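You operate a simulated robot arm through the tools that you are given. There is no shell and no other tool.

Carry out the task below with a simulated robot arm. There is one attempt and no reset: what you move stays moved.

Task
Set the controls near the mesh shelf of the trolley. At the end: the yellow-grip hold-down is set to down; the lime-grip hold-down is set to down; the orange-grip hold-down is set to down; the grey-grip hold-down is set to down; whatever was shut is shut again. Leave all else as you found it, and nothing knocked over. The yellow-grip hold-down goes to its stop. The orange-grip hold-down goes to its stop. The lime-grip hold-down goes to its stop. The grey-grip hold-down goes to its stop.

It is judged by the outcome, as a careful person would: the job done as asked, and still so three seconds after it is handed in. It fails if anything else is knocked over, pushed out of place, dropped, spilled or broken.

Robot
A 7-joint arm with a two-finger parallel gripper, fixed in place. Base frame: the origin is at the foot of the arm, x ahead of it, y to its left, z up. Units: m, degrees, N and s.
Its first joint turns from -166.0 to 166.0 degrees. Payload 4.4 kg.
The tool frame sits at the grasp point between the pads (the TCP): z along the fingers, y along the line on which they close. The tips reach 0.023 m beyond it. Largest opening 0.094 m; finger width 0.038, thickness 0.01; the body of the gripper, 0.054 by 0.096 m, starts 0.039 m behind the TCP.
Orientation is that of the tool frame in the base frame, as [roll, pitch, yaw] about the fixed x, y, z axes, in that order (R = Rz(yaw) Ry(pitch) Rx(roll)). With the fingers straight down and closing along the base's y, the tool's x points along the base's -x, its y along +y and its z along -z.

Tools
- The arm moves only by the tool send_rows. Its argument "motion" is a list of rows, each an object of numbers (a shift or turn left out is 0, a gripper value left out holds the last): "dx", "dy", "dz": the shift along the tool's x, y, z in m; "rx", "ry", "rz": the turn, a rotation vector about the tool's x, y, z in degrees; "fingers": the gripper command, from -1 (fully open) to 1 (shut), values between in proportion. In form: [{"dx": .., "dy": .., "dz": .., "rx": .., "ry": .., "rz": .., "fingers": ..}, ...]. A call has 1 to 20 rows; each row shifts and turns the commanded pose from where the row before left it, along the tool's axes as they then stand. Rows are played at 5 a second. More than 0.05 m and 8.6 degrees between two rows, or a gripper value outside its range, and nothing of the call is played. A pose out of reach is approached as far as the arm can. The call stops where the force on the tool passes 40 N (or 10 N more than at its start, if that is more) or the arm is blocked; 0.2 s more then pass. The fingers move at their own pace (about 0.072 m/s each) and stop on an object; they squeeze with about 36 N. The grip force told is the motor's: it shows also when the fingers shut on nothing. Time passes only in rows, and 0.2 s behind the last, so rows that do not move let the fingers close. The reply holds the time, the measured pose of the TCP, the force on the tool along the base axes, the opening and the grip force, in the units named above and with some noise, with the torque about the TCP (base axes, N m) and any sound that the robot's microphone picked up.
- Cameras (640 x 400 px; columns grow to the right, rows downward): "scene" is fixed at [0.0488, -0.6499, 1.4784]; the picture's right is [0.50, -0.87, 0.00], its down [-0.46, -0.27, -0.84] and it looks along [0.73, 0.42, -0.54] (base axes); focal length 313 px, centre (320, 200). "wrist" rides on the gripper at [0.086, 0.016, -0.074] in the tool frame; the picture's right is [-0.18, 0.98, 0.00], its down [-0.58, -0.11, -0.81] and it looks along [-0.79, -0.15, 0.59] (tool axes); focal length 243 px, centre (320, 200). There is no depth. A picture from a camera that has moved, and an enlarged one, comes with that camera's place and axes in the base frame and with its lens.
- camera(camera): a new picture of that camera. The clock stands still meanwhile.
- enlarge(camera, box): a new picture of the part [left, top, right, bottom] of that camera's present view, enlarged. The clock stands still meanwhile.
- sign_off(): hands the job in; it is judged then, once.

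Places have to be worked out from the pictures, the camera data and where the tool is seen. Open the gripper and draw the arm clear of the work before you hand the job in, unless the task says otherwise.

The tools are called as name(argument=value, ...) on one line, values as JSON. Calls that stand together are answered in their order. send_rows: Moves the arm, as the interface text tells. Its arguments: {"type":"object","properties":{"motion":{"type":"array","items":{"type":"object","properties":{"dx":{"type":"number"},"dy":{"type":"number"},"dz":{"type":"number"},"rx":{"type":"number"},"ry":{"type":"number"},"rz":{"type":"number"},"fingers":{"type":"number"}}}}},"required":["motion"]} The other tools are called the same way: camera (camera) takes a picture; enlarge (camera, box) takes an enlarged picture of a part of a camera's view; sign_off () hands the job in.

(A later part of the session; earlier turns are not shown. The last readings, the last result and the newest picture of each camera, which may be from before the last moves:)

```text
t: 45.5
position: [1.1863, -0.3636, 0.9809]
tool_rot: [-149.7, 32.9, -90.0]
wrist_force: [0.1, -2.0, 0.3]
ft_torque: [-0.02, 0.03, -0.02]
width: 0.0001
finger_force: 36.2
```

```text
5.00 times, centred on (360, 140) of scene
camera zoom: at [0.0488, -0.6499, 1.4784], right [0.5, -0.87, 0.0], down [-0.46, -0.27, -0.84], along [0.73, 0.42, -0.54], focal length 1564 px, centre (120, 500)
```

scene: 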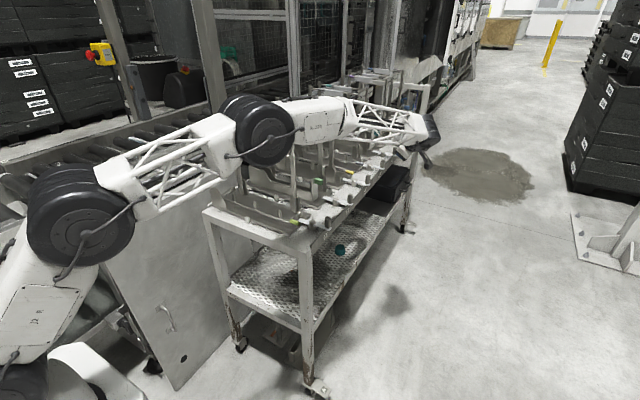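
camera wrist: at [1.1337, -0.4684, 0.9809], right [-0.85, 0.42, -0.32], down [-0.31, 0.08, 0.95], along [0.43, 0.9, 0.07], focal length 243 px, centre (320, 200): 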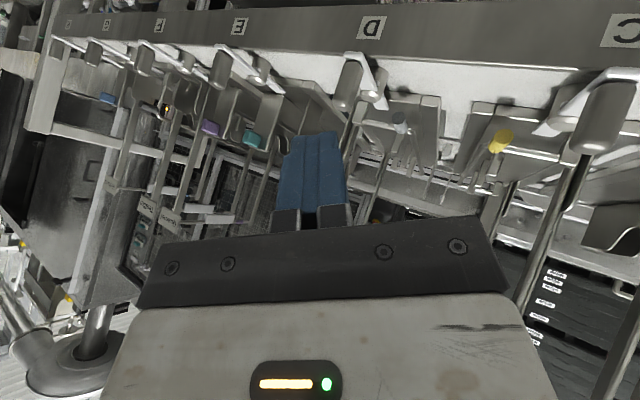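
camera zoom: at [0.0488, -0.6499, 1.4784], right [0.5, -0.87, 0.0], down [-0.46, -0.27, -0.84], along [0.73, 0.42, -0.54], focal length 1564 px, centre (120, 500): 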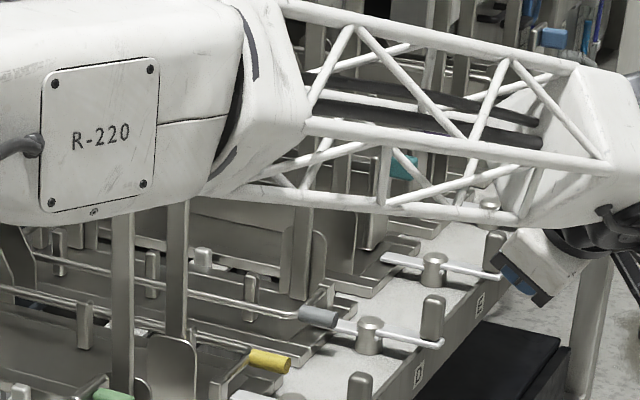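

All three top hold-downs are down. Now for orange under the shelf: I un-lean the tool and retreat back along the front.

send_rows(motion=[{"rx": -7.5}, {"rx": -7.5}, {"rx": -7.5}, {"rx": -7.5}, {"dx": 0.0054, "dy": 0.0442, "dz": -0.0144}, {"dx": 0.0054, "dy": 0.0442, "dz": -0.0144}, {"dx": 0.0054, "dy": 0.0442, "dz": -0.0144}, {"dx": 0.0054, "dy": 0.0442, "dz": -0.0144}, {"dx": 0.0054, "dy": 0.0442, "dz": -0.0144}, {"dx": 0.0054, "dy": 0.0442, "dz": -0.0144}, {"dx": 0.0054, "dy": 0.0442, "dz": -0.0144}, {"dx": 0.0054, "dy": 0.0442, "dz": -0.0144}, {"dx": 0.0054, "dy": 0.0442, "dz": -0.0144}, {"dx": 0.0054, "dy": 0.0442, "dz": -0.0144}, {"dx": 0.0054, "dy": 0.0442, "dz": -0.0144}])

camera(camera="scene")

```text
t: 48.7
position: [0.6962, -0.4983, 1.0761]
tool_rot: [-179.7, 32.9, -90.1]
wrist_force: [-0.3, 0.2, 0.0]
ft_torque: [0.05, -0.01, 0.0]
width: 0.0001
finger_force: 35.6
```

```text
taken
```

scene: 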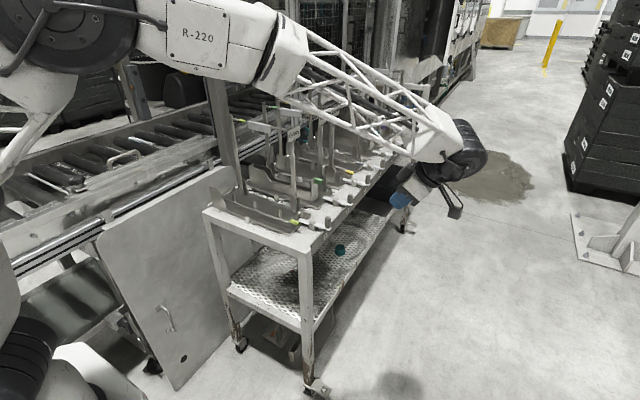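

I move to the open space near the base and turn the hand to face +x.

send_rows(motion=[{"dx": -0.0157, "dy": 0.0394, "dz": 0.0068}, {"dx": -0.0157, "dy": 0.0394, "dz": 0.0068}, {"dx": -0.0157, "dy": 0.0394, "dz": 0.0068}, {"dx": -0.0157, "dy": 0.0394, "dz": 0.0068}, {"dx": -0.0157, "dy": 0.0394, "dz": 0.0068}, {"dx": -0.0157, "dy": 0.0394, "dz": 0.0068}, {"dx": -0.0157, "dy": 0.0394, "dz": 0.0068}, {"rx": 4.46, "rz": 6.86}, {"rx": 4.46, "rz": 6.86}, {"rx": 4.46, "rz": 6.86}, {"rx": 4.46, "rz": 6.86}, {"rx": 4.46, "rz": 6.86}, {"rx": 4.46, "rz": 6.86}, {"rx": 4.46, "rz": 6.86}, {"rx": 4.46, "rz": 6.86}, {"rx": 4.46, "rz": 6.86}, {"rx": 4.46, "rz": 6.86}, {"rx": 4.46, "rz": 6.86}])

camera(camera="wrist")

camera(camera="scene")

```text
t: 52.3
position: [0.4271, -0.4051, 1.0139]
tool_rot: [171.5, 28.8, -175.6]
wrist_force: [0.2, 0.1, 0.5]
ft_torque: [-0.01, 0.01, 0.01]
width: 0.0
finger_force: 36.2
stopped in row 17: the arm was blocked; the commanded pose is now the measured one
```

```text
taken
camera wrist: at [0.3138, -0.4076, 1.0386], right [0.02, 0.98, 0.22], down [0.15, -0.22, 0.96], along [0.99, 0.02, -0.15], focal length 243 px, centre (320, 200)
```

wrist: 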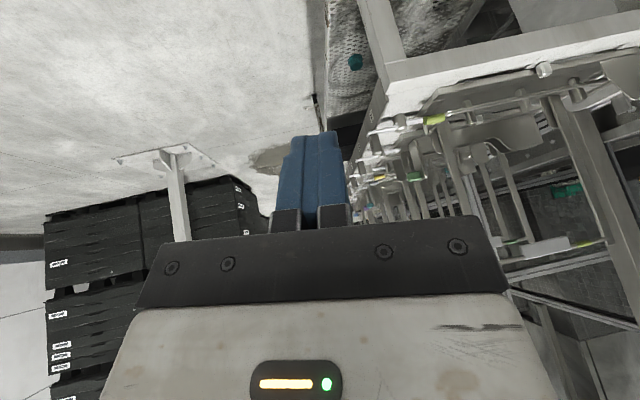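

```text
taken
```

scene: 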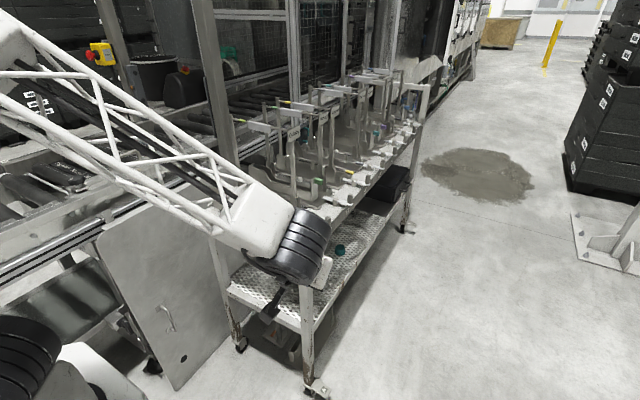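

A joint limit stopped the last bit of turning; moving toward the arm's own axis should relieve it. I shift to y≈−0.05 staying at x≈0.42.

send_rows(motion=[{"dy": 0.045}, {"dy": 0.045}, {"dy": 0.045}, {"dy": 0.045}, {"dy": 0.045}, {"dy": 0.045}, {"dy": 0.045}, {"rx": 6, "rz": 2}])

camera(camera="wrist")

camera(camera="scene")

```text
t: 53.0
position: [0.4124, -0.3194, 0.9349]
tool_rot: [162.5, 22.1, 179.2]
wrist_force: [0.3, 0.4, 0.9]
ft_torque: [0.0, -0.03, 0.01]
width: 0.0
finger_force: 36.0
stopped in row 3: the arm was blocked; the commanded pose is now the measured one
```

```text
taken
camera wrist: at [0.3031, -0.3259, 0.9735], right [0.07, 0.94, 0.34], down [0.26, -0.35, 0.9], along [0.96, 0.02, -0.27], focal length 243 px, centre (320, 200)
```

wrist: 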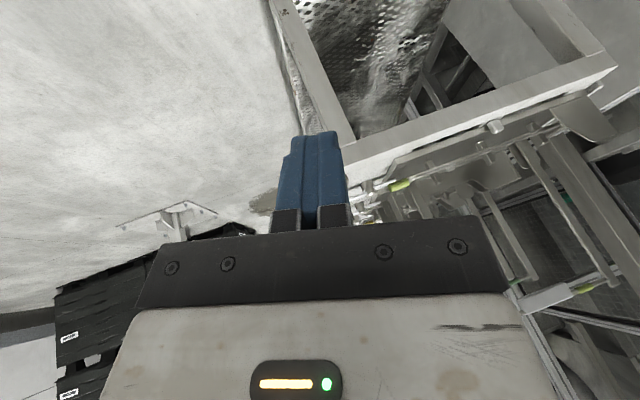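

```text
taken
```

scene: 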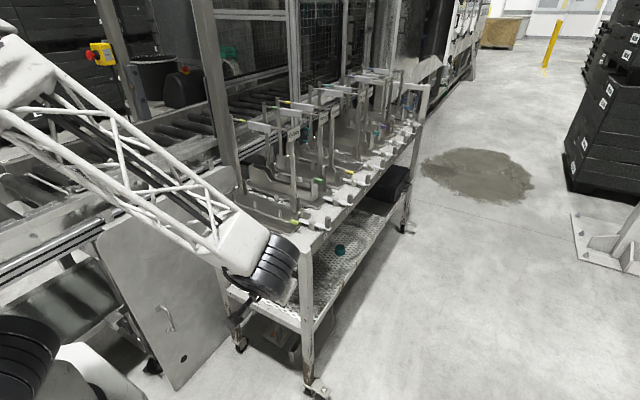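

The arm is at a folding limit with this tilt. I raise up first, then straighten the tool.

send_rows(motion=[{"dx": -0.0169, "dy": 0.0126, "dz": -0.0398}, {"dx": -0.0169, "dy": 0.0126, "dz": -0.0398}, {"dx": -0.0169, "dy": 0.0126, "dz": -0.0398}, {"dx": -0.0169, "dy": 0.0126, "dz": -0.0398}, {"rx": 6}, {"rx": 6}, {"rx": 5.5}])

camera(camera="scene")

```text
t: 54.2
position: [0.4214, -0.3415, 1.0395]
tool_rot: [159.6, 16.1, 176.4]
wrist_force: [0.3, 0.2, 0.5]
ft_torque: [0.0, -0.01, 0.0]
width: 0.0
finger_force: 35.9
stopped in row 5: the arm was blocked; the commanded pose is now the measured one
```

```text
taken
```

scene: 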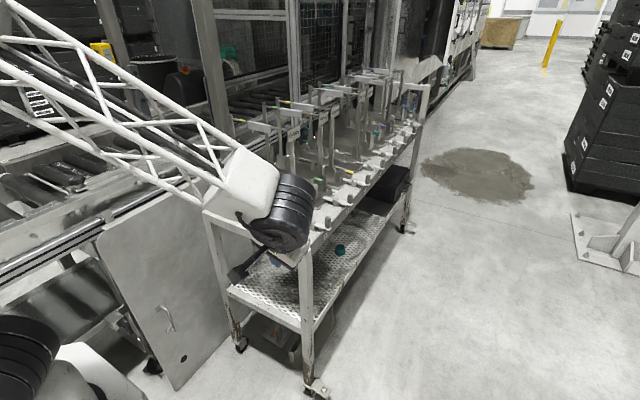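

The limit is in the wrist's turn. I turn back partway so the hand faces diagonally (+x,+y), which is away from the limit.

send_rows(motion=[{"rx": -2.2, "ry": 2.7, "rz": -7.2}, {"rx": -2.2, "ry": 2.7, "rz": -7.2}, {"rx": -2.2, "ry": 2.7, "rz": -7.2}, {"rx": -2.2, "ry": 2.7, "rz": -7.2}, {"rx": -2.2, "ry": 2.7, "rz": -7.2}])

camera(camera="wrist")

```text
t: 55.4
position: [0.4233, -0.3414, 1.0421]
tool_rot: [159.9, 16.0, -143.4]
wrist_force: [-0.1, 1.0, -0.8]
ft_torque: [0.0, 0.01, 0.02]
width: 0.0
finger_force: 35.7
```

```text
taken
camera wrist: at [0.345, -0.4107, 1.0907], right [-0.48, 0.79, 0.37], down [0.52, -0.09, 0.85], along [0.71, 0.6, -0.36], focal length 243 px, centre (320, 200)
```

wrist: 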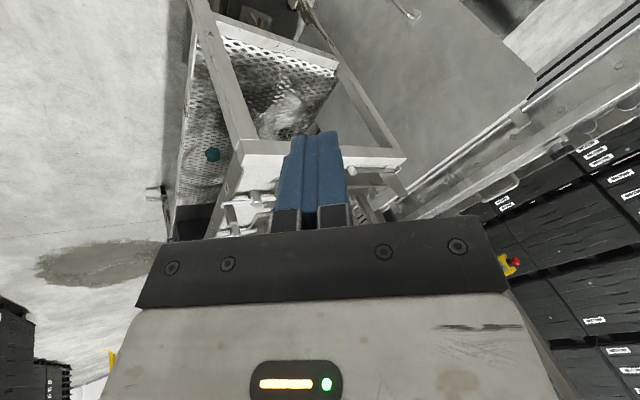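

Free again. I straighten the roll and pitch the camera level, then descend here beside the trolley corner.

send_rows(motion=[{"rx": 6.7}, {"rx": 6.7}, {"rx": 6.7}, {"ry": -7}, {"ry": -7}])

camera(camera="scene")

```text
t: 56.5
position: [0.479, -0.2746, 1.0073]
tool_rot: [176.0, 23.5, -135.7]
wrist_force: [0.0, 0.9, 0.0]
ft_torque: [-0.01, 0.01, -0.02]
width: 0.0003
finger_force: 36.2
stopped in row 5: the arm was blocked; the commanded pose is now the measured one
```

```text
taken
```

scene: 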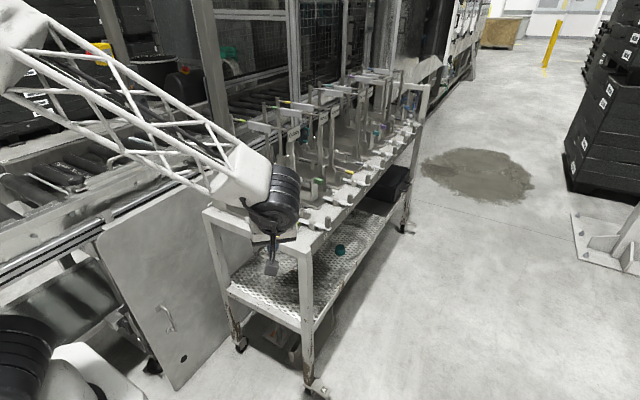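

The pose is limited when the arm is folded and the tool pitched forward. I bring the tool back to pointing down and pull slightly away from the trolley before descending.

send_rows(motion=[{"ry": 7}, {"ry": 7}, {"ry": 7}, {"rx": 4}, {"dx": 0.03}, {"dx": 0.03}])

camera(camera="scene")

camera(camera="wrist")

```text
t: 57.9
position: [0.4371, -0.3156, 1.0055]
tool_rot: [-179.7, 2.6, -134.2]
wrist_force: [0.2, -0.4, 0.5]
ft_torque: [-0.02, 0.02, 0.01]
width: 0.0
finger_force: 35.8
```

```text
taken
```

scene: 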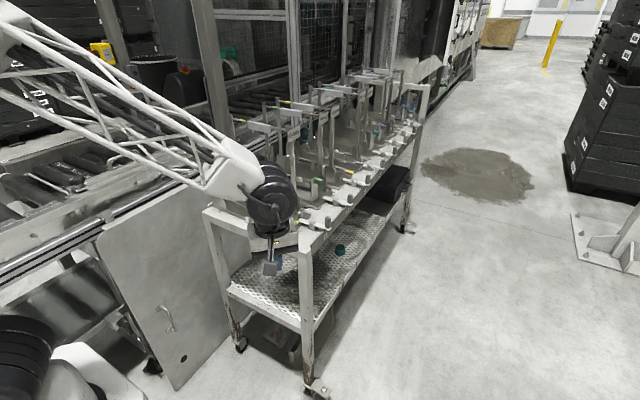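

```text
taken
camera wrist: at [0.3617, -0.3691, 1.0757], right [-0.58, 0.82, 0.0], down [0.45, 0.32, 0.83], along [0.68, 0.48, -0.55], focal length 243 px, centre (320, 200)
```

wrist: 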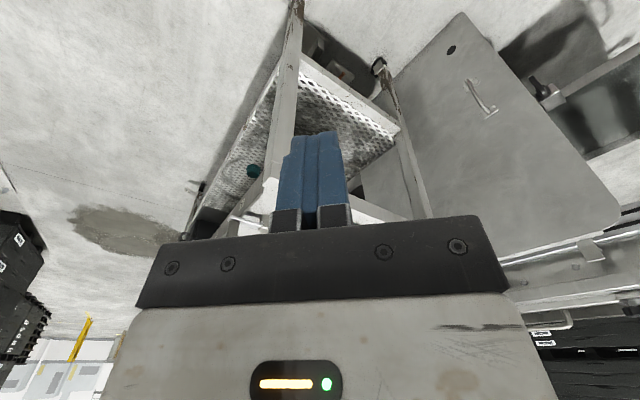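

Tracking is fine with the tool pointing down. I descend beside the trolley's left end.

send_rows(motion=[{"dz": 0.045}, {"dz": 0.045}, {"dz": 0.045}, {"dz": 0.045}, {"dz": 0.045}, {"dz": 0.045}, {"dz": 0.045}, {"dz": 0.045}])

camera(camera="wrist")

camera(camera="scene")

```text
t: 59.7
position: [0.4493, -0.311, 0.6452]
tool_rot: [-179.5, 2.7, -134.7]
wrist_force: [0.1, 0.2, -0.1]
ft_torque: [-0.03, -0.02, 0.04]
width: 0.0001
finger_force: 35.9
```

```text
taken
camera wrist: at [0.3739, -0.3627, 0.7156], right [-0.57, 0.82, 0.0], down [0.45, 0.32, 0.83], along [0.68, 0.48, -0.55], focal length 243 px, centre (320, 200)
```

wrist: 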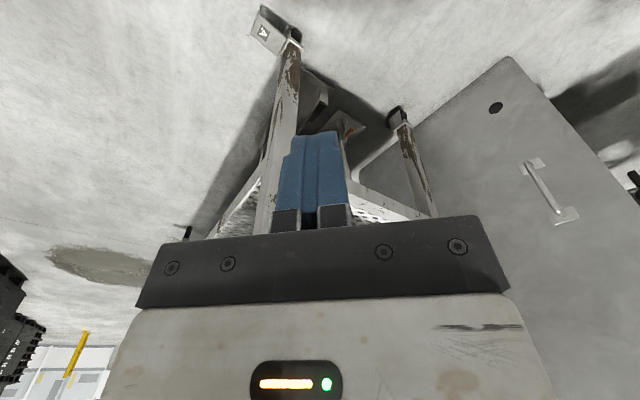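

```text
taken
```

scene: 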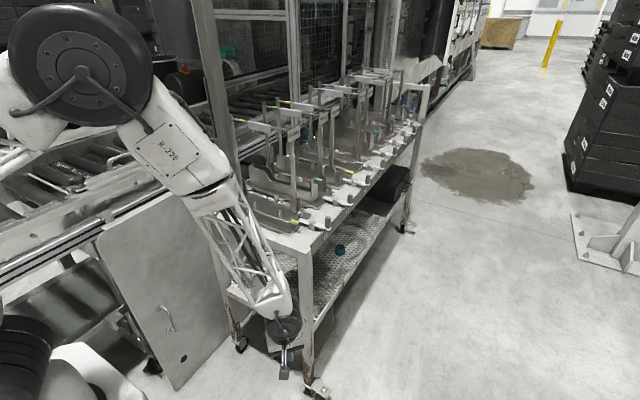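

Good. Now I pitch the camera level and go lower to see under the shelf.

send_rows(motion=[{"dx": 0.03}, {"ry": -7}, {"ry": -7}, {"ry": -7}, {"dz": 0.04, "dx": 0.018}, {"dz": 0.04, "dx": 0.018}, {"dz": 0.04, "dx": 0.018}])

camera(camera="wrist")

camera(camera="scene")

```text
t: 61.3
position: [0.4282, -0.3327, 0.5121]
tool_rot: [-179.6, 23.7, -134.4]
wrist_force: [0.3, 0.4, -0.2]
ft_torque: [0.0, 0.0, 0.0]
width: 0.0001
finger_force: 36.3
```

```text
taken
camera wrist: at [0.3386, -0.3987, 0.5459], right [-0.58, 0.81, 0.07], down [0.22, 0.08, 0.97], along [0.78, 0.58, -0.22], focal length 243 px, centre (320, 200)
```

wrist: 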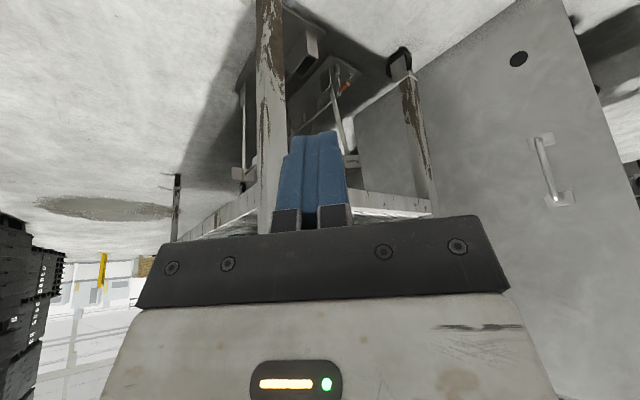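

```text
taken
```

scene: 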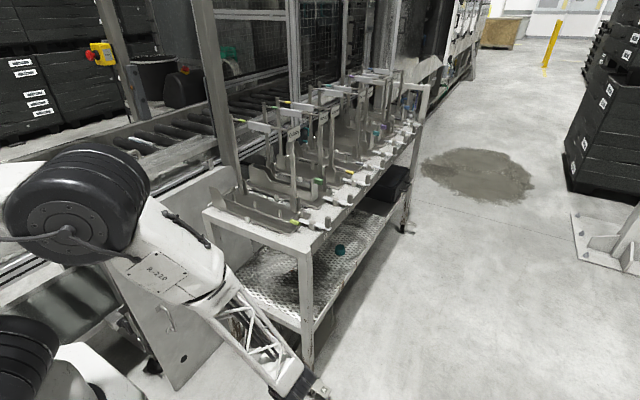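

Orange is visible. I enlarge that part.

enlarge(camera="wrist", box=[220, 20, 440, 160])

enlarge(camera="wrist", box=[290, 40, 390, 120])

```text
2.86 times, centred on (330, 90) of wrist
camera zoom: at [0.3386, -0.3987, 0.5459], right [-0.58, 0.81, 0.07], down [0.22, 0.08, 0.97], along [0.78, 0.58, -0.22], focal length 693 px, centre (291, 514)
```

zoom: 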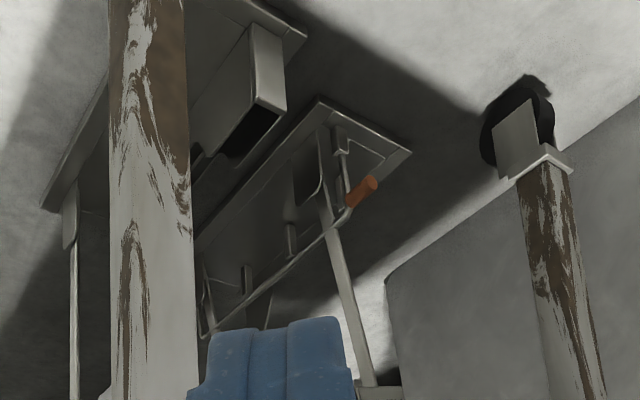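

```text
5.00 times, centred on (340, 80) of wrist
camera zoom: at [0.3386, -0.3987, 0.5459], right [-0.58, 0.81, 0.07], down [0.22, 0.08, 0.97], along [0.78, 0.58, -0.22], focal length 1213 px, centre (220, 800)
```

zoom: 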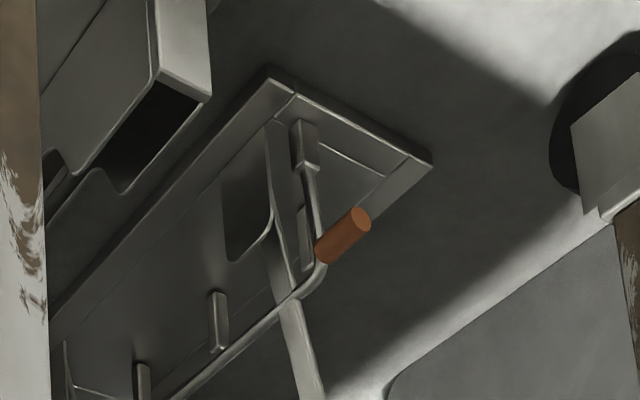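

The orange grip lies along x at x≈0.73–0.765, y≈0.013, z≈0.108; its pivot is on the tray's −y side with posts, pegs on +y, so it swings toward +y. I'll approach with the fingers pointing +x and down, camera to the −y side; first I set yaw −90 with the tool down.

send_rows(motion=[{"ry": 7.9}, {"ry": 7.9}, {"ry": 7.9}, {"rz": -7.4}, {"rz": -7.4}, {"rz": -7.4}, {"rz": -7.4}, {"rz": -7.4}, {"rz": -7.4}])

camera(camera="scene")

```text
t: 63.3
position: [0.4271, -0.3317, 0.5128]
tool_rot: [-179.7, -0.2, -90.0]
wrist_force: [-0.2, 0.4, 0.2]
ft_torque: [0.01, 0.02, -0.01]
width: 0.0
finger_force: 36.3
```

```text
taken
```

scene: 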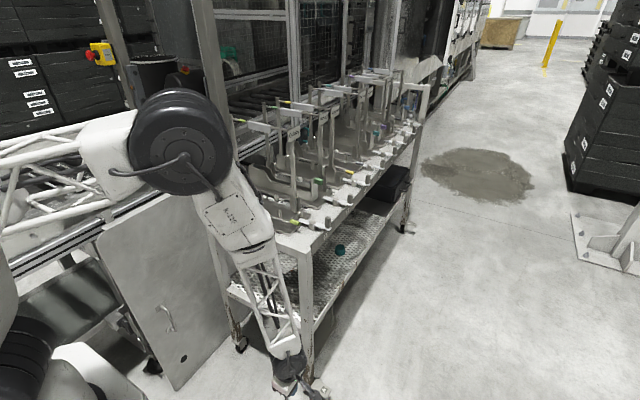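

I move to about (0.52, −0.2, 0.51), then start leaning the tool toward +x.

send_rows(motion=[{"dy": -0.045}, {"dy": -0.045}, {"dx": -0.045}, {"dx": -0.045}, {"dx": -0.045}, {"rx": 7.5}, {"rx": 7.5}, {"rx": 7.5}, {"rx": 7.5}])

camera(camera="scene")

camera(camera="wrist")

```text
t: 65.3
position: [0.5285, -0.1986, 0.5266]
tool_rot: [-163.2, -0.3, -90.3]
wrist_force: [-1.2, -0.4, -0.5]
ft_torque: [-0.05, -0.07, 0.01]
width: 0.0
finger_force: 35.9
out of reach, approached as far as the arm can: row 8, 9
```

```text
taken
```

scene: 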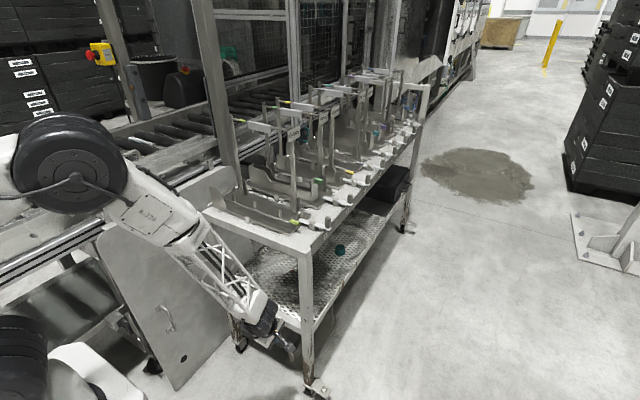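

```text
taken
camera wrist: at [0.4905, -0.2838, 0.5944], right [-0.94, 0.19, -0.28], down [-0.13, 0.59, 0.8], along [0.32, 0.79, -0.53], focal length 243 px, centre (320, 200)
```

wrist: 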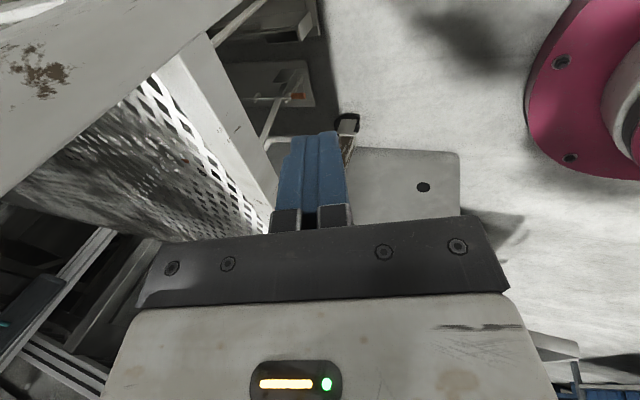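

The lean stopped at 17° here (limit while folded). Lower and further out the forearm should open up, so I descend toward the opening between the legs and try again there.

send_rows(motion=[{"dx": -0.0232, "dy": 0.0081, "dz": 0.0336}, {"dx": -0.0232, "dy": 0.0081, "dz": 0.0336}, {"dx": -0.0232, "dy": 0.0081, "dz": 0.0336}, {"dx": -0.0232, "dy": 0.0081, "dz": 0.0336}, {"dx": -0.0232, "dy": 0.0081, "dz": 0.0336}, {"dx": -0.0232, "dy": 0.0081, "dz": 0.0336}])

camera(camera="scene")

camera(camera="wrist")

```text
t: 66.5
position: [0.6082, -0.0932, 0.4233]
tool_rot: [-164.7, -0.3, -90.6]
wrist_force: [-115.4, -10.7, 163.7]
ft_torque: [5.01, -9.07, 2.88]
width: 0.0001
finger_force: 36.3
out of reach, approached as far as the arm can: row 1, 2, 3, 4, 5, 6
stopped in row 6: the force on the tool passed its limit at 411 N (the readings are from after the stop); the commanded pose is now the measured one
```

```text
taken
```

scene: 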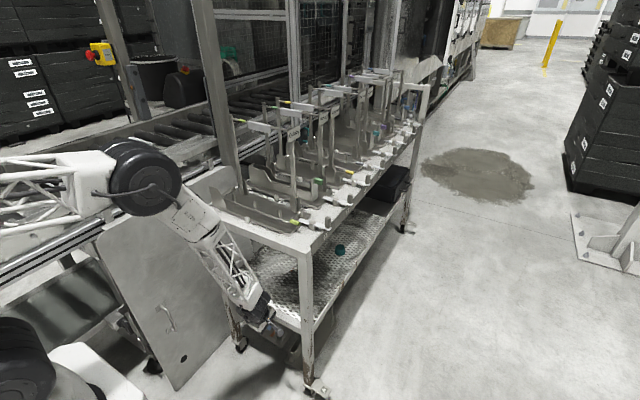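

```text
taken
camera wrist: at [0.5716, -0.1774, 0.4919], right [-0.95, 0.19, -0.26], down [-0.1, 0.59, 0.8], along [0.31, 0.79, -0.54], focal length 243 px, centre (320, 200)
```

wrist: 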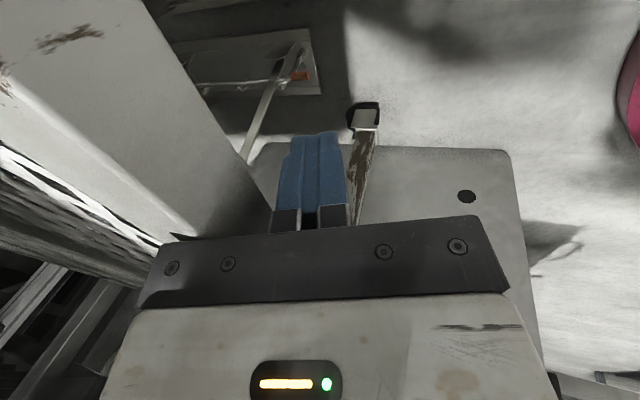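

The arm could not follow and drifted into the shelf's end rail with high force; I back off at once, up and away (−x), in small steps.

send_rows(motion=[{"dy": 0.003, "dz": -0.01}, {"dy": 0.006, "dz": -0.012}])

camera(camera="scene")

```text
t: 67.1
position: [0.5938, -0.0918, 0.4408]
tool_rot: [-164.7, -0.4, -90.6]
wrist_force: [-0.2, 0.1, -0.2]
ft_torque: [-0.01, 0.0, 0.02]
width: 0.0002
finger_force: 36.0
```

```text
taken
```

scene: 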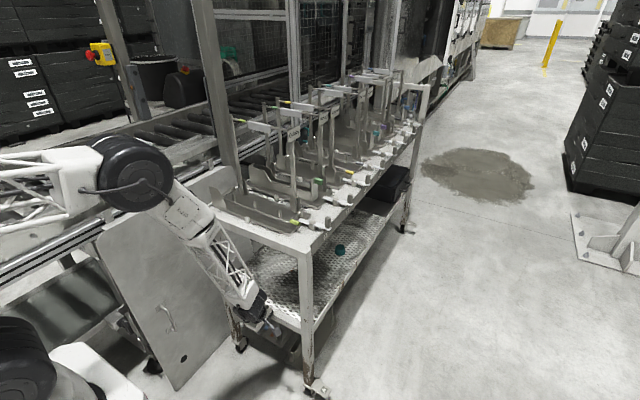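

Free again and the trolley hasn't moved. The planar forward lean is limited by wrist alignment with the forearm, so I'll instead come in diagonally from the front-left (as in the pose from which I viewed orange). I retreat and return to that orientation.

send_rows(motion=[{"dx": 0.0367, "dy": 0.018, "dz": -0.0153}, {"dx": 0.0367, "dy": 0.018, "dz": -0.0153}, {"dx": 0.0367, "dy": 0.018, "dz": -0.0153}, {"dx": 0.0367, "dy": 0.018, "dz": -0.0153}, {"dx": 0.0367, "dy": 0.018, "dz": -0.0153}, {"dx": 0.0367, "dy": 0.018, "dz": -0.0153}, {"rx": -7.6}, {"rx": -7.6}, {"rz": 7.4}, {"rz": 7.4}, {"rz": 7.4}, {"rz": 7.4}, {"rz": 7.4}, {"rz": 7.4}])

camera(camera="scene")

camera(camera="wrist")

```text
t: 70.1
position: [0.4735, -0.3098, 0.5113]
tool_rot: [-179.5, -0.3, -135.1]
wrist_force: [-0.5, -0.3, -0.3]
ft_torque: [-0.01, 0.02, 0.01]
width: 0.0003
finger_force: 36.0
out of reach, approached as far as the arm can: row 2, 3, 5
```

```text
taken
```

scene: 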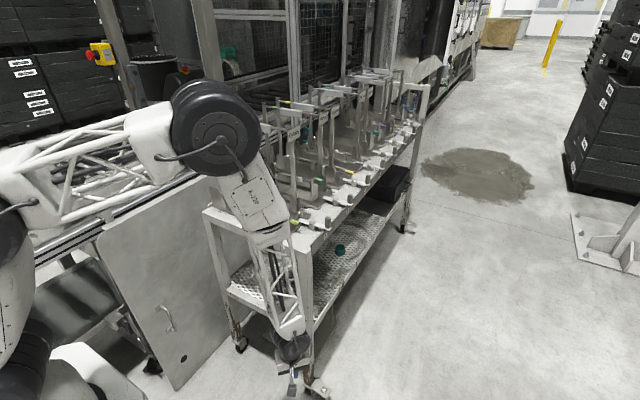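

```text
taken
camera wrist: at [0.3999, -0.36, 0.5866], right [-0.56, 0.83, -0.01], down [0.49, 0.34, 0.8], along [0.67, 0.45, -0.59], focal length 243 px, centre (320, 200)
```

wrist: 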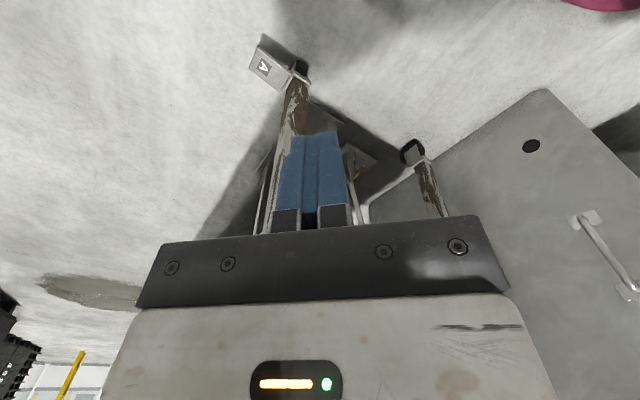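

Now I pitch the tool forward progressively at this clear spot, checking for limits.

send_rows(motion=[{"dx": 0.04}, {"ry": -7}, {"ry": -7}, {"ry": -7}])

send_rows(motion=[{"dz": 0.03, "dx": 0.012}, {"ry": -6}, {"dz": 0.03, "dx": 0.012}, {"ry": -6}])

camera(camera="scene")

```text
t: 71.1
position: [0.4387, -0.3362, 0.5042]
tool_rot: [178.8, 16.5, -135.4]
wrist_force: [1.5, -1.5, 5.5]
ft_torque: [0.02, 0.17, 0.05]
width: 0.0
finger_force: 36.0
out of reach, approached as far as the arm can: row 2
```

```text
t: 72.1
position: [0.4407, -0.3426, 0.4468]
tool_rot: [179.6, 28.5, -135.1]
wrist_force: [0.0, -0.6, 0.7]
ft_torque: [-0.02, -0.01, 0.03]
width: 0.0
finger_force: 36.3
```

```text
taken
```

scene: 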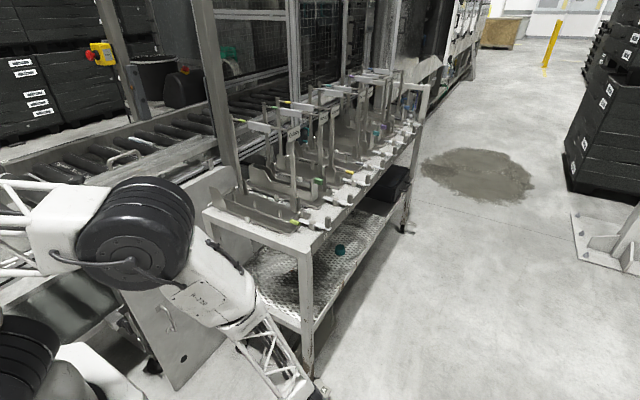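

Elbow goes lower and pitch is following. I continue lowering and pitching alternately.

send_rows(motion=[{"dz": 0.026, "dx": 0.015}, {"ry": -6}, {"dz": 0.026, "dx": 0.018}, {"ry": -6}, {"dz": 0.024, "dx": 0.02}])

camera(camera="scene")

camera(camera="wrist")

```text
t: 73.3
position: [0.4392, -0.3414, 0.3542]
tool_rot: [179.5, 40.6, -135.2]
wrist_force: [-0.4, -0.9, -0.6]
ft_torque: [0.0, 0.02, 0.0]
width: 0.0
finger_force: 36.2
```

```text
taken
```

scene: 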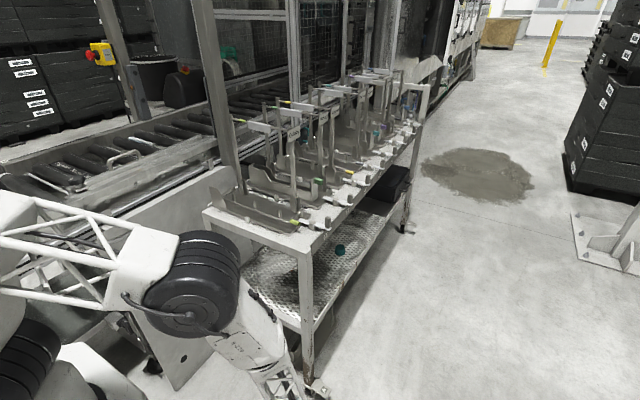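

```text
taken
camera wrist: at [0.346, -0.4111, 0.3549], right [-0.59, 0.79, 0.13], down [0.02, -0.14, 0.99], along [0.8, 0.59, 0.06], focal length 243 px, centre (320, 200)
```

wrist: 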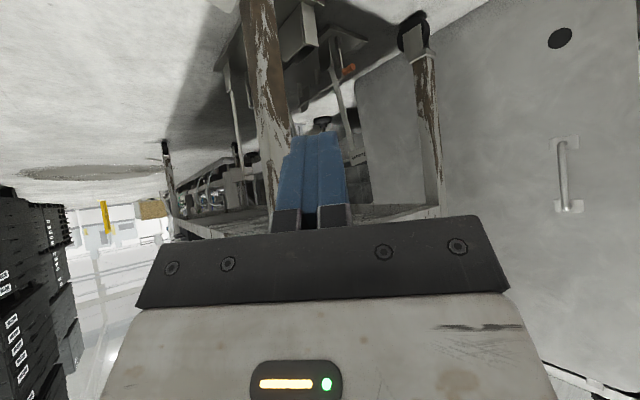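

Working well. I continue down and pitch further.

send_rows(motion=[{"ry": -6}, {"dz": 0.022, "dx": 0.022}, {"ry": -5}, {"dz": 0.019, "dx": 0.0235}, {"dz": 0.019, "dx": 0.0235}, {"dz": 0.019, "dx": 0.0235}])

camera(camera="scene")

camera(camera="wrist")

enlarge(camera="wrist", box=[240, 20, 460, 160])

```text
t: 74.7
position: [0.4393, -0.3392, 0.2336]
tool_rot: [179.5, 51.5, -135.6]
wrist_force: [-0.4, 0.5, 0.1]
ft_torque: [0.02, -0.01, 0.01]
width: 0.0001
finger_force: 35.7
```

```text
taken
```

scene: 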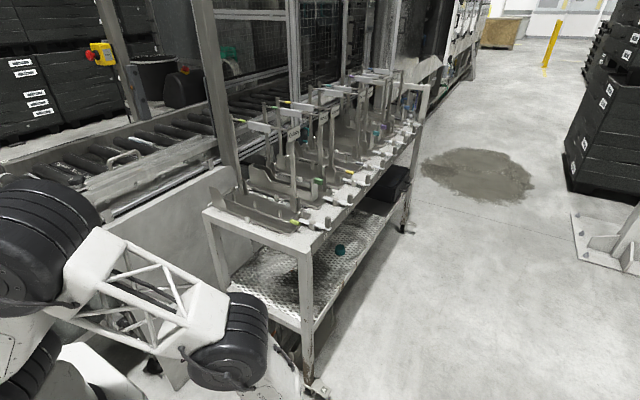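

```text
taken
camera wrist: at [0.3484, -0.4071, 0.212], right [-0.61, 0.78, 0.15], down [-0.11, -0.27, 0.96], along [0.78, 0.57, 0.25], focal length 243 px, centre (320, 200)
```

wrist: 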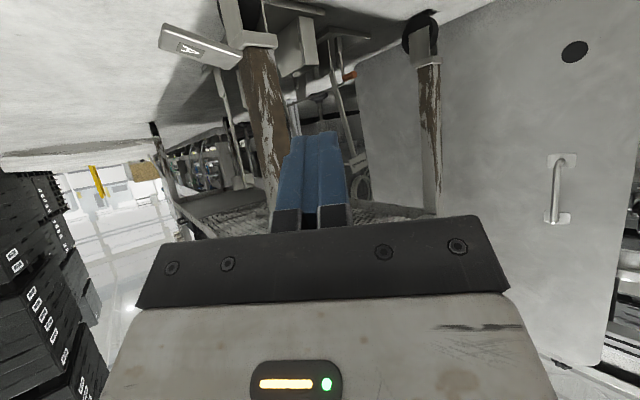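

```text
2.86 times, centred on (350, 90) of wrist
camera zoom: at [0.3484, -0.4071, 0.212], right [-0.61, 0.78, 0.15], down [-0.11, -0.27, 0.96], along [0.78, 0.57, 0.25], focal length 693 px, centre (234, 514)
```

zoom: 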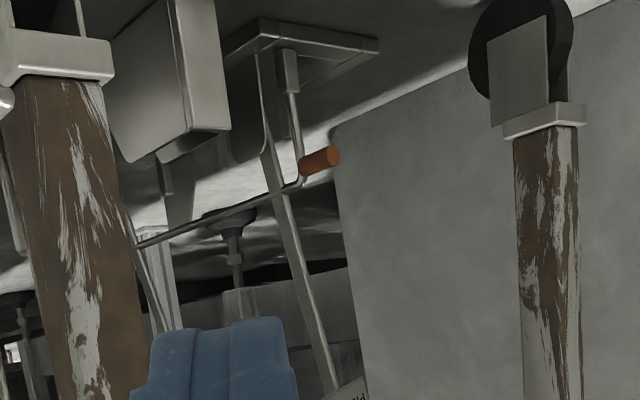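

The arm follows well. Triangulating from two views, the orange grip spans x 0.740–0.775 at y≈0.023, z≈0.095; the neighbouring floor box's corner is at (0.727, −0.088), top z≈0.085; orange's post plate starts at x≈0.793. I turn the hand slightly more to +x for clearance from the near leg.

send_rows(motion=[{"rx": 3.9, "rz": 3.1}, {"rx": 3.9, "rz": 3.1}])

camera(camera="scene")

```text
t: 75.3
position: [0.44, -0.3412, 0.2321]
tool_rot: [178.4, 51.2, -146.2]
wrist_force: [-0.4, 0.4, 0.4]
ft_torque: [0.02, 0.0, -0.02]
width: 0.0002
finger_force: 36.1
```

```text
taken
```

scene: 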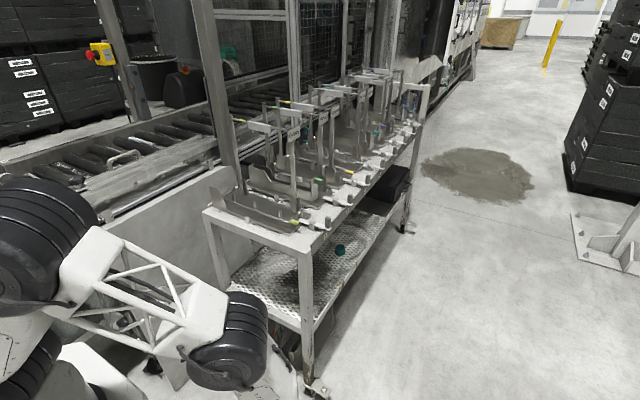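

I advance toward the end opening in steps.

send_rows(motion=[{"dx": -0.024, "dy": 0.0184, "dz": 0.0336}, {"dx": -0.024, "dy": 0.0184, "dz": 0.0336}, {"dx": -0.024, "dy": 0.0184, "dz": 0.0336}])

camera(camera="scene")

camera(camera="wrist")

```text
t: 76.1
position: [0.5357, -0.2484, 0.2294]
tool_rot: [178.2, 51.3, -146.3]
wrist_force: [0.3, 0.5, -0.2]
ft_torque: [-0.03, -0.01, -0.02]
width: 0.0
finger_force: 35.7
out of reach, approached as far as the arm can: row 1, 2, 3
```

```text
taken
```

scene: 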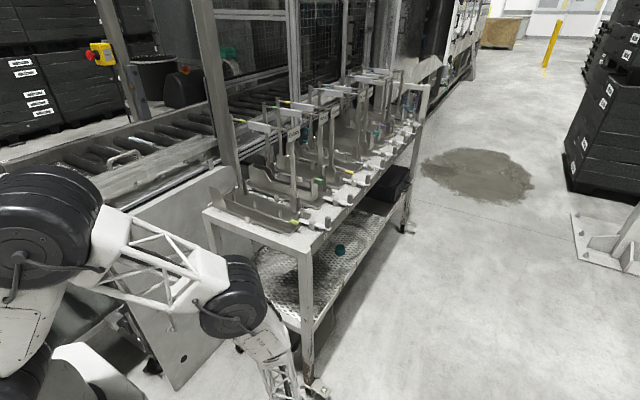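

```text
taken
camera wrist: at [0.4336, -0.2998, 0.2091], right [-0.47, 0.87, 0.16], down [-0.14, -0.26, 0.96], along [0.87, 0.42, 0.25], focal length 243 px, centre (320, 200)
```

wrist: 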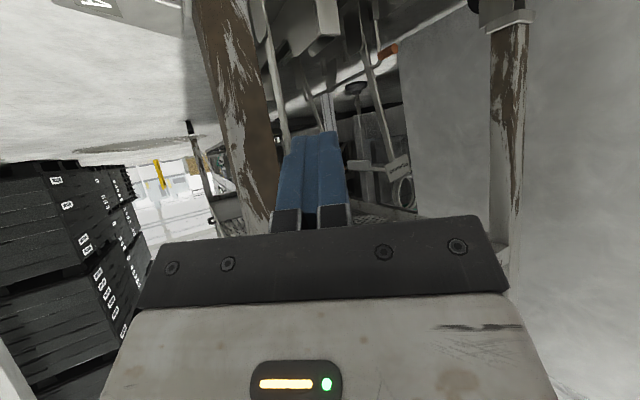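

The arm lags (a wrist joint is at its limit). Rolling the tool about its own axis may relieve it; I try that in place.

send_rows(motion=[{"rz": -8}, {"rz": -8}])

send_rows(motion=[{"rz": -8}])

```text
t: 76.7
position: [0.6058, -0.3068, 0.2338]
tool_rot: [-167.2, 49.2, -124.3]
wrist_force: [-1.8, 1.0, -1.2]
ft_torque: [0.0, -0.07, -0.1]
width: 0.0002
finger_force: 36.0
out of reach, approached as far as the arm can: row 1, 2
```

```text
t: 77.1
position: [0.6351, -0.3292, 0.2358]
tool_rot: [-161.4, 47.2, -114.6]
wrist_force: [0.4, 1.0, 0.6]
ft_torque: [0.03, -0.04, -0.02]
width: 0.0
finger_force: 35.4
out of reach, approached as far as the arm can: row 1
```

Wrong direction: that made it drift. I roll back the other way at once.

send_rows(motion=[{"rz": 8}, {"rz": 8}, {"rz": 8}])

send_rows(motion=[{"rz": 8}, {"rz": 8}])

camera(camera="scene")

```text
t: 77.9
position: [0.6358, -0.331, 0.2365]
tool_rot: [173.9, 50.4, -149.1]
wrist_force: [0.1, 0.4, 0.4]
ft_torque: [0.01, 0.02, 0.01]
width: 0.0
finger_force: 36.2
```

```text
t: 78.5
position: [0.6355, -0.3319, 0.2376]
tool_rot: [156.5, 46.0, -172.4]
wrist_force: [-0.1, 0.5, 0.0]
ft_torque: [0.0, -0.03, -0.02]
width: 0.0001
finger_force: 35.8
```

```text
taken
```

scene: 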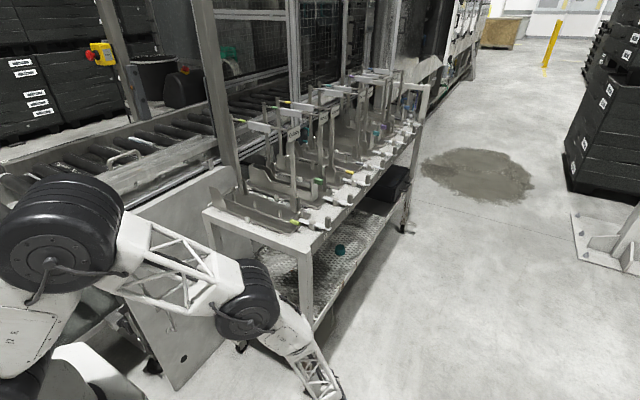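

Tracking is restored with this roll. I back away from the leg first.

send_rows(motion=[{"dx": 0.03, "dy": 0.027, "dz": -0.022}, {"dx": 0.03, "dy": 0.027, "dz": -0.022}, {"dx": 0.03, "dy": 0.027, "dz": -0.022}])

camera(camera="scene")

camera(camera="wrist")

```text
t: 79.3
position: [0.5005, -0.3002, 0.2354]
tool_rot: [156.5, 46.1, -172.2]
wrist_force: [0.3, -0.6, 0.5]
ft_torque: [-0.01, 0.03, 0.04]
width: 0.0004
finger_force: 35.7
```

```text
taken
```

scene: 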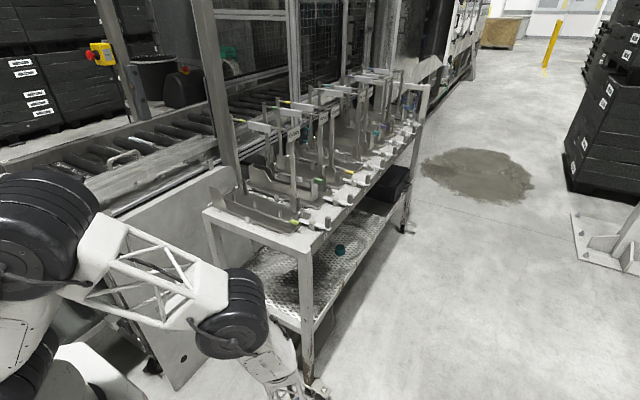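

```text
taken
camera wrist: at [0.3889, -0.3304, 0.2248], right [-0.27, 0.87, 0.4], down [-0.04, -0.43, 0.9], along [0.96, 0.23, 0.15], focal length 243 px, centre (320, 200)
```

wrist: 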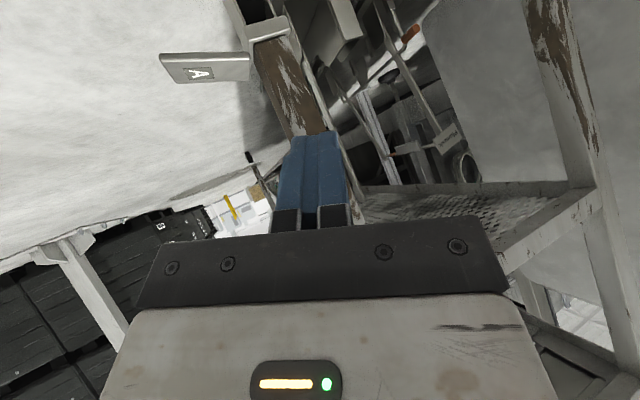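

I advance in short moves, checking tracking each time.

send_rows(motion=[{"dx": -0.0089, "dy": 0.0379, "dz": 0.0265}])

send_rows(motion=[{"dx": -0.0089, "dy": 0.0379, "dz": 0.0265}])

send_rows(motion=[{"dx": -0.0089, "dy": 0.0379, "dz": 0.0265}])

camera(camera="scene")

```text
t: 79.7
position: [0.507, -0.2558, 0.2345]
tool_rot: [156.7, 46.3, -172.3]
wrist_force: [-0.6, 0.6, 0.4]
ft_torque: [0.02, -0.02, -0.02]
width: 0.0
finger_force: 36.1
```

```text
t: 80.1
position: [0.5146, -0.2078, 0.236]
tool_rot: [156.6, 46.3, -172.2]
wrist_force: [0.2, -0.7, 0.2]
ft_torque: [-0.01, -0.01, -0.03]
width: 0.0001
finger_force: 36.3
```

```text
t: 80.5
position: [0.5206, -0.1602, 0.2363]
tool_rot: [156.6, 46.2, -172.3]
wrist_force: [0.2, 0.7, 0.2]
ft_torque: [0.0, 0.03, 0.02]
width: 0.0002
finger_force: 35.9
```

```text
taken
```

scene: 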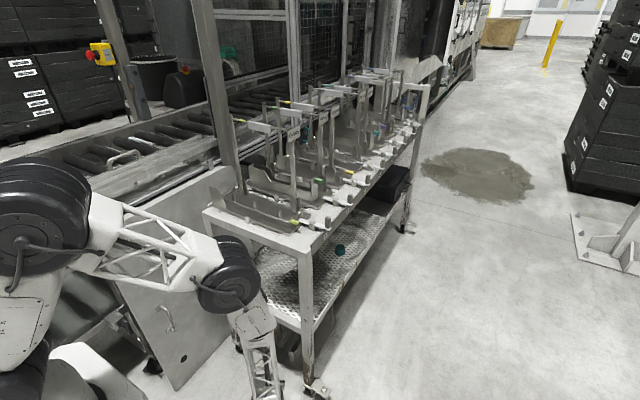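

Tracking well. I continue forward and down toward the opening.

send_rows(motion=[{"dx": -0.0091, "dz": 0.0395}])

send_rows(motion=[{"dx": -0.0091, "dz": 0.0395}])

send_rows(motion=[{"dx": -0.0091, "dz": 0.0395}])

camera(camera="scene")

camera(camera="wrist")

```text
t: 80.9
position: [0.5496, -0.1401, 0.2181]
tool_rot: [156.6, 46.2, -172.2]
wrist_force: [0.5, 0.3, 0.3]
ft_torque: [0.01, 0.0, 0.01]
width: 0.0
finger_force: 36.0
```

```text
t: 81.3
position: [0.5796, -0.1187, 0.1997]
tool_rot: [156.6, 46.3, -172.3]
wrist_force: [0.3, 0.5, 0.5]
ft_torque: [-0.02, 0.03, 0.03]
width: 0.0
finger_force: 36.0
```

```text
t: 81.7
position: [0.6095, -0.1009, 0.1789]
tool_rot: [156.5, 46.2, -172.3]
wrist_force: [0.6, 0.4, 0.3]
ft_torque: [0.0, 0.04, -0.02]
width: 0.0
finger_force: 35.3
```

```text
taken
```

scene: 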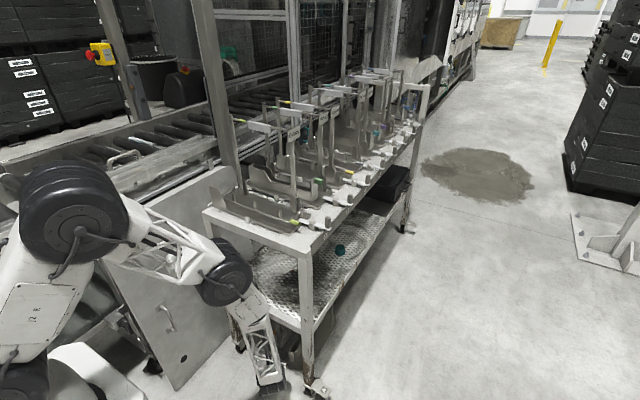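

```text
taken
camera wrist: at [0.4982, -0.1302, 0.1692], right [-0.27, 0.87, 0.4], down [-0.04, -0.43, 0.9], along [0.96, 0.23, 0.15], focal length 243 px, centre (320, 200)
```

wrist: 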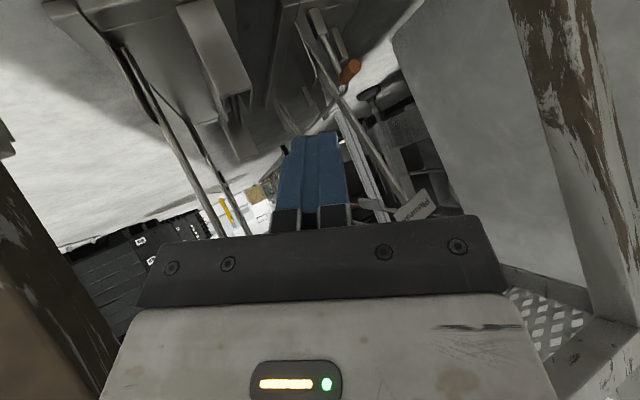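

Inside the opening now. I enlarge to refine the grip position.

enlarge(camera="wrist", box=[260, 0, 420, 130])

enlarge(camera="wrist", box=[40, 0, 300, 200])

```text
3.08 times, centred on (340, 65) of wrist
camera zoom: at [0.4982, -0.1302, 0.1692], right [-0.27, 0.87, 0.4], down [-0.04, -0.43, 0.9], along [0.96, 0.23, 0.15], focal length 746 px, centre (258, 615)
```

zoom: 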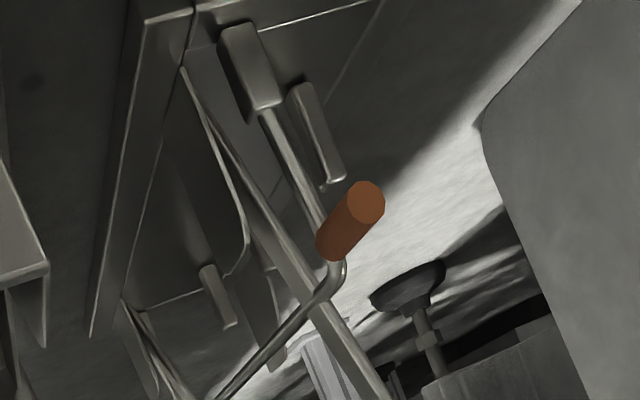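

```text
2.00 times, centred on (170, 100) of wrist
camera zoom: at [0.4982, -0.1302, 0.1692], right [-0.27, 0.87, 0.4], down [-0.04, -0.43, 0.9], along [0.96, 0.23, 0.15], focal length 485 px, centre (620, 400)
```

zoom: 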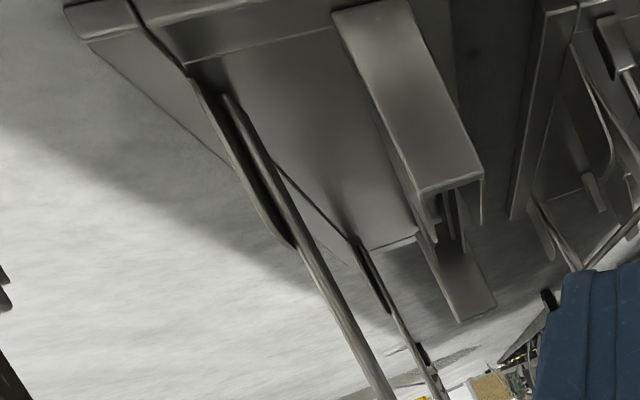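

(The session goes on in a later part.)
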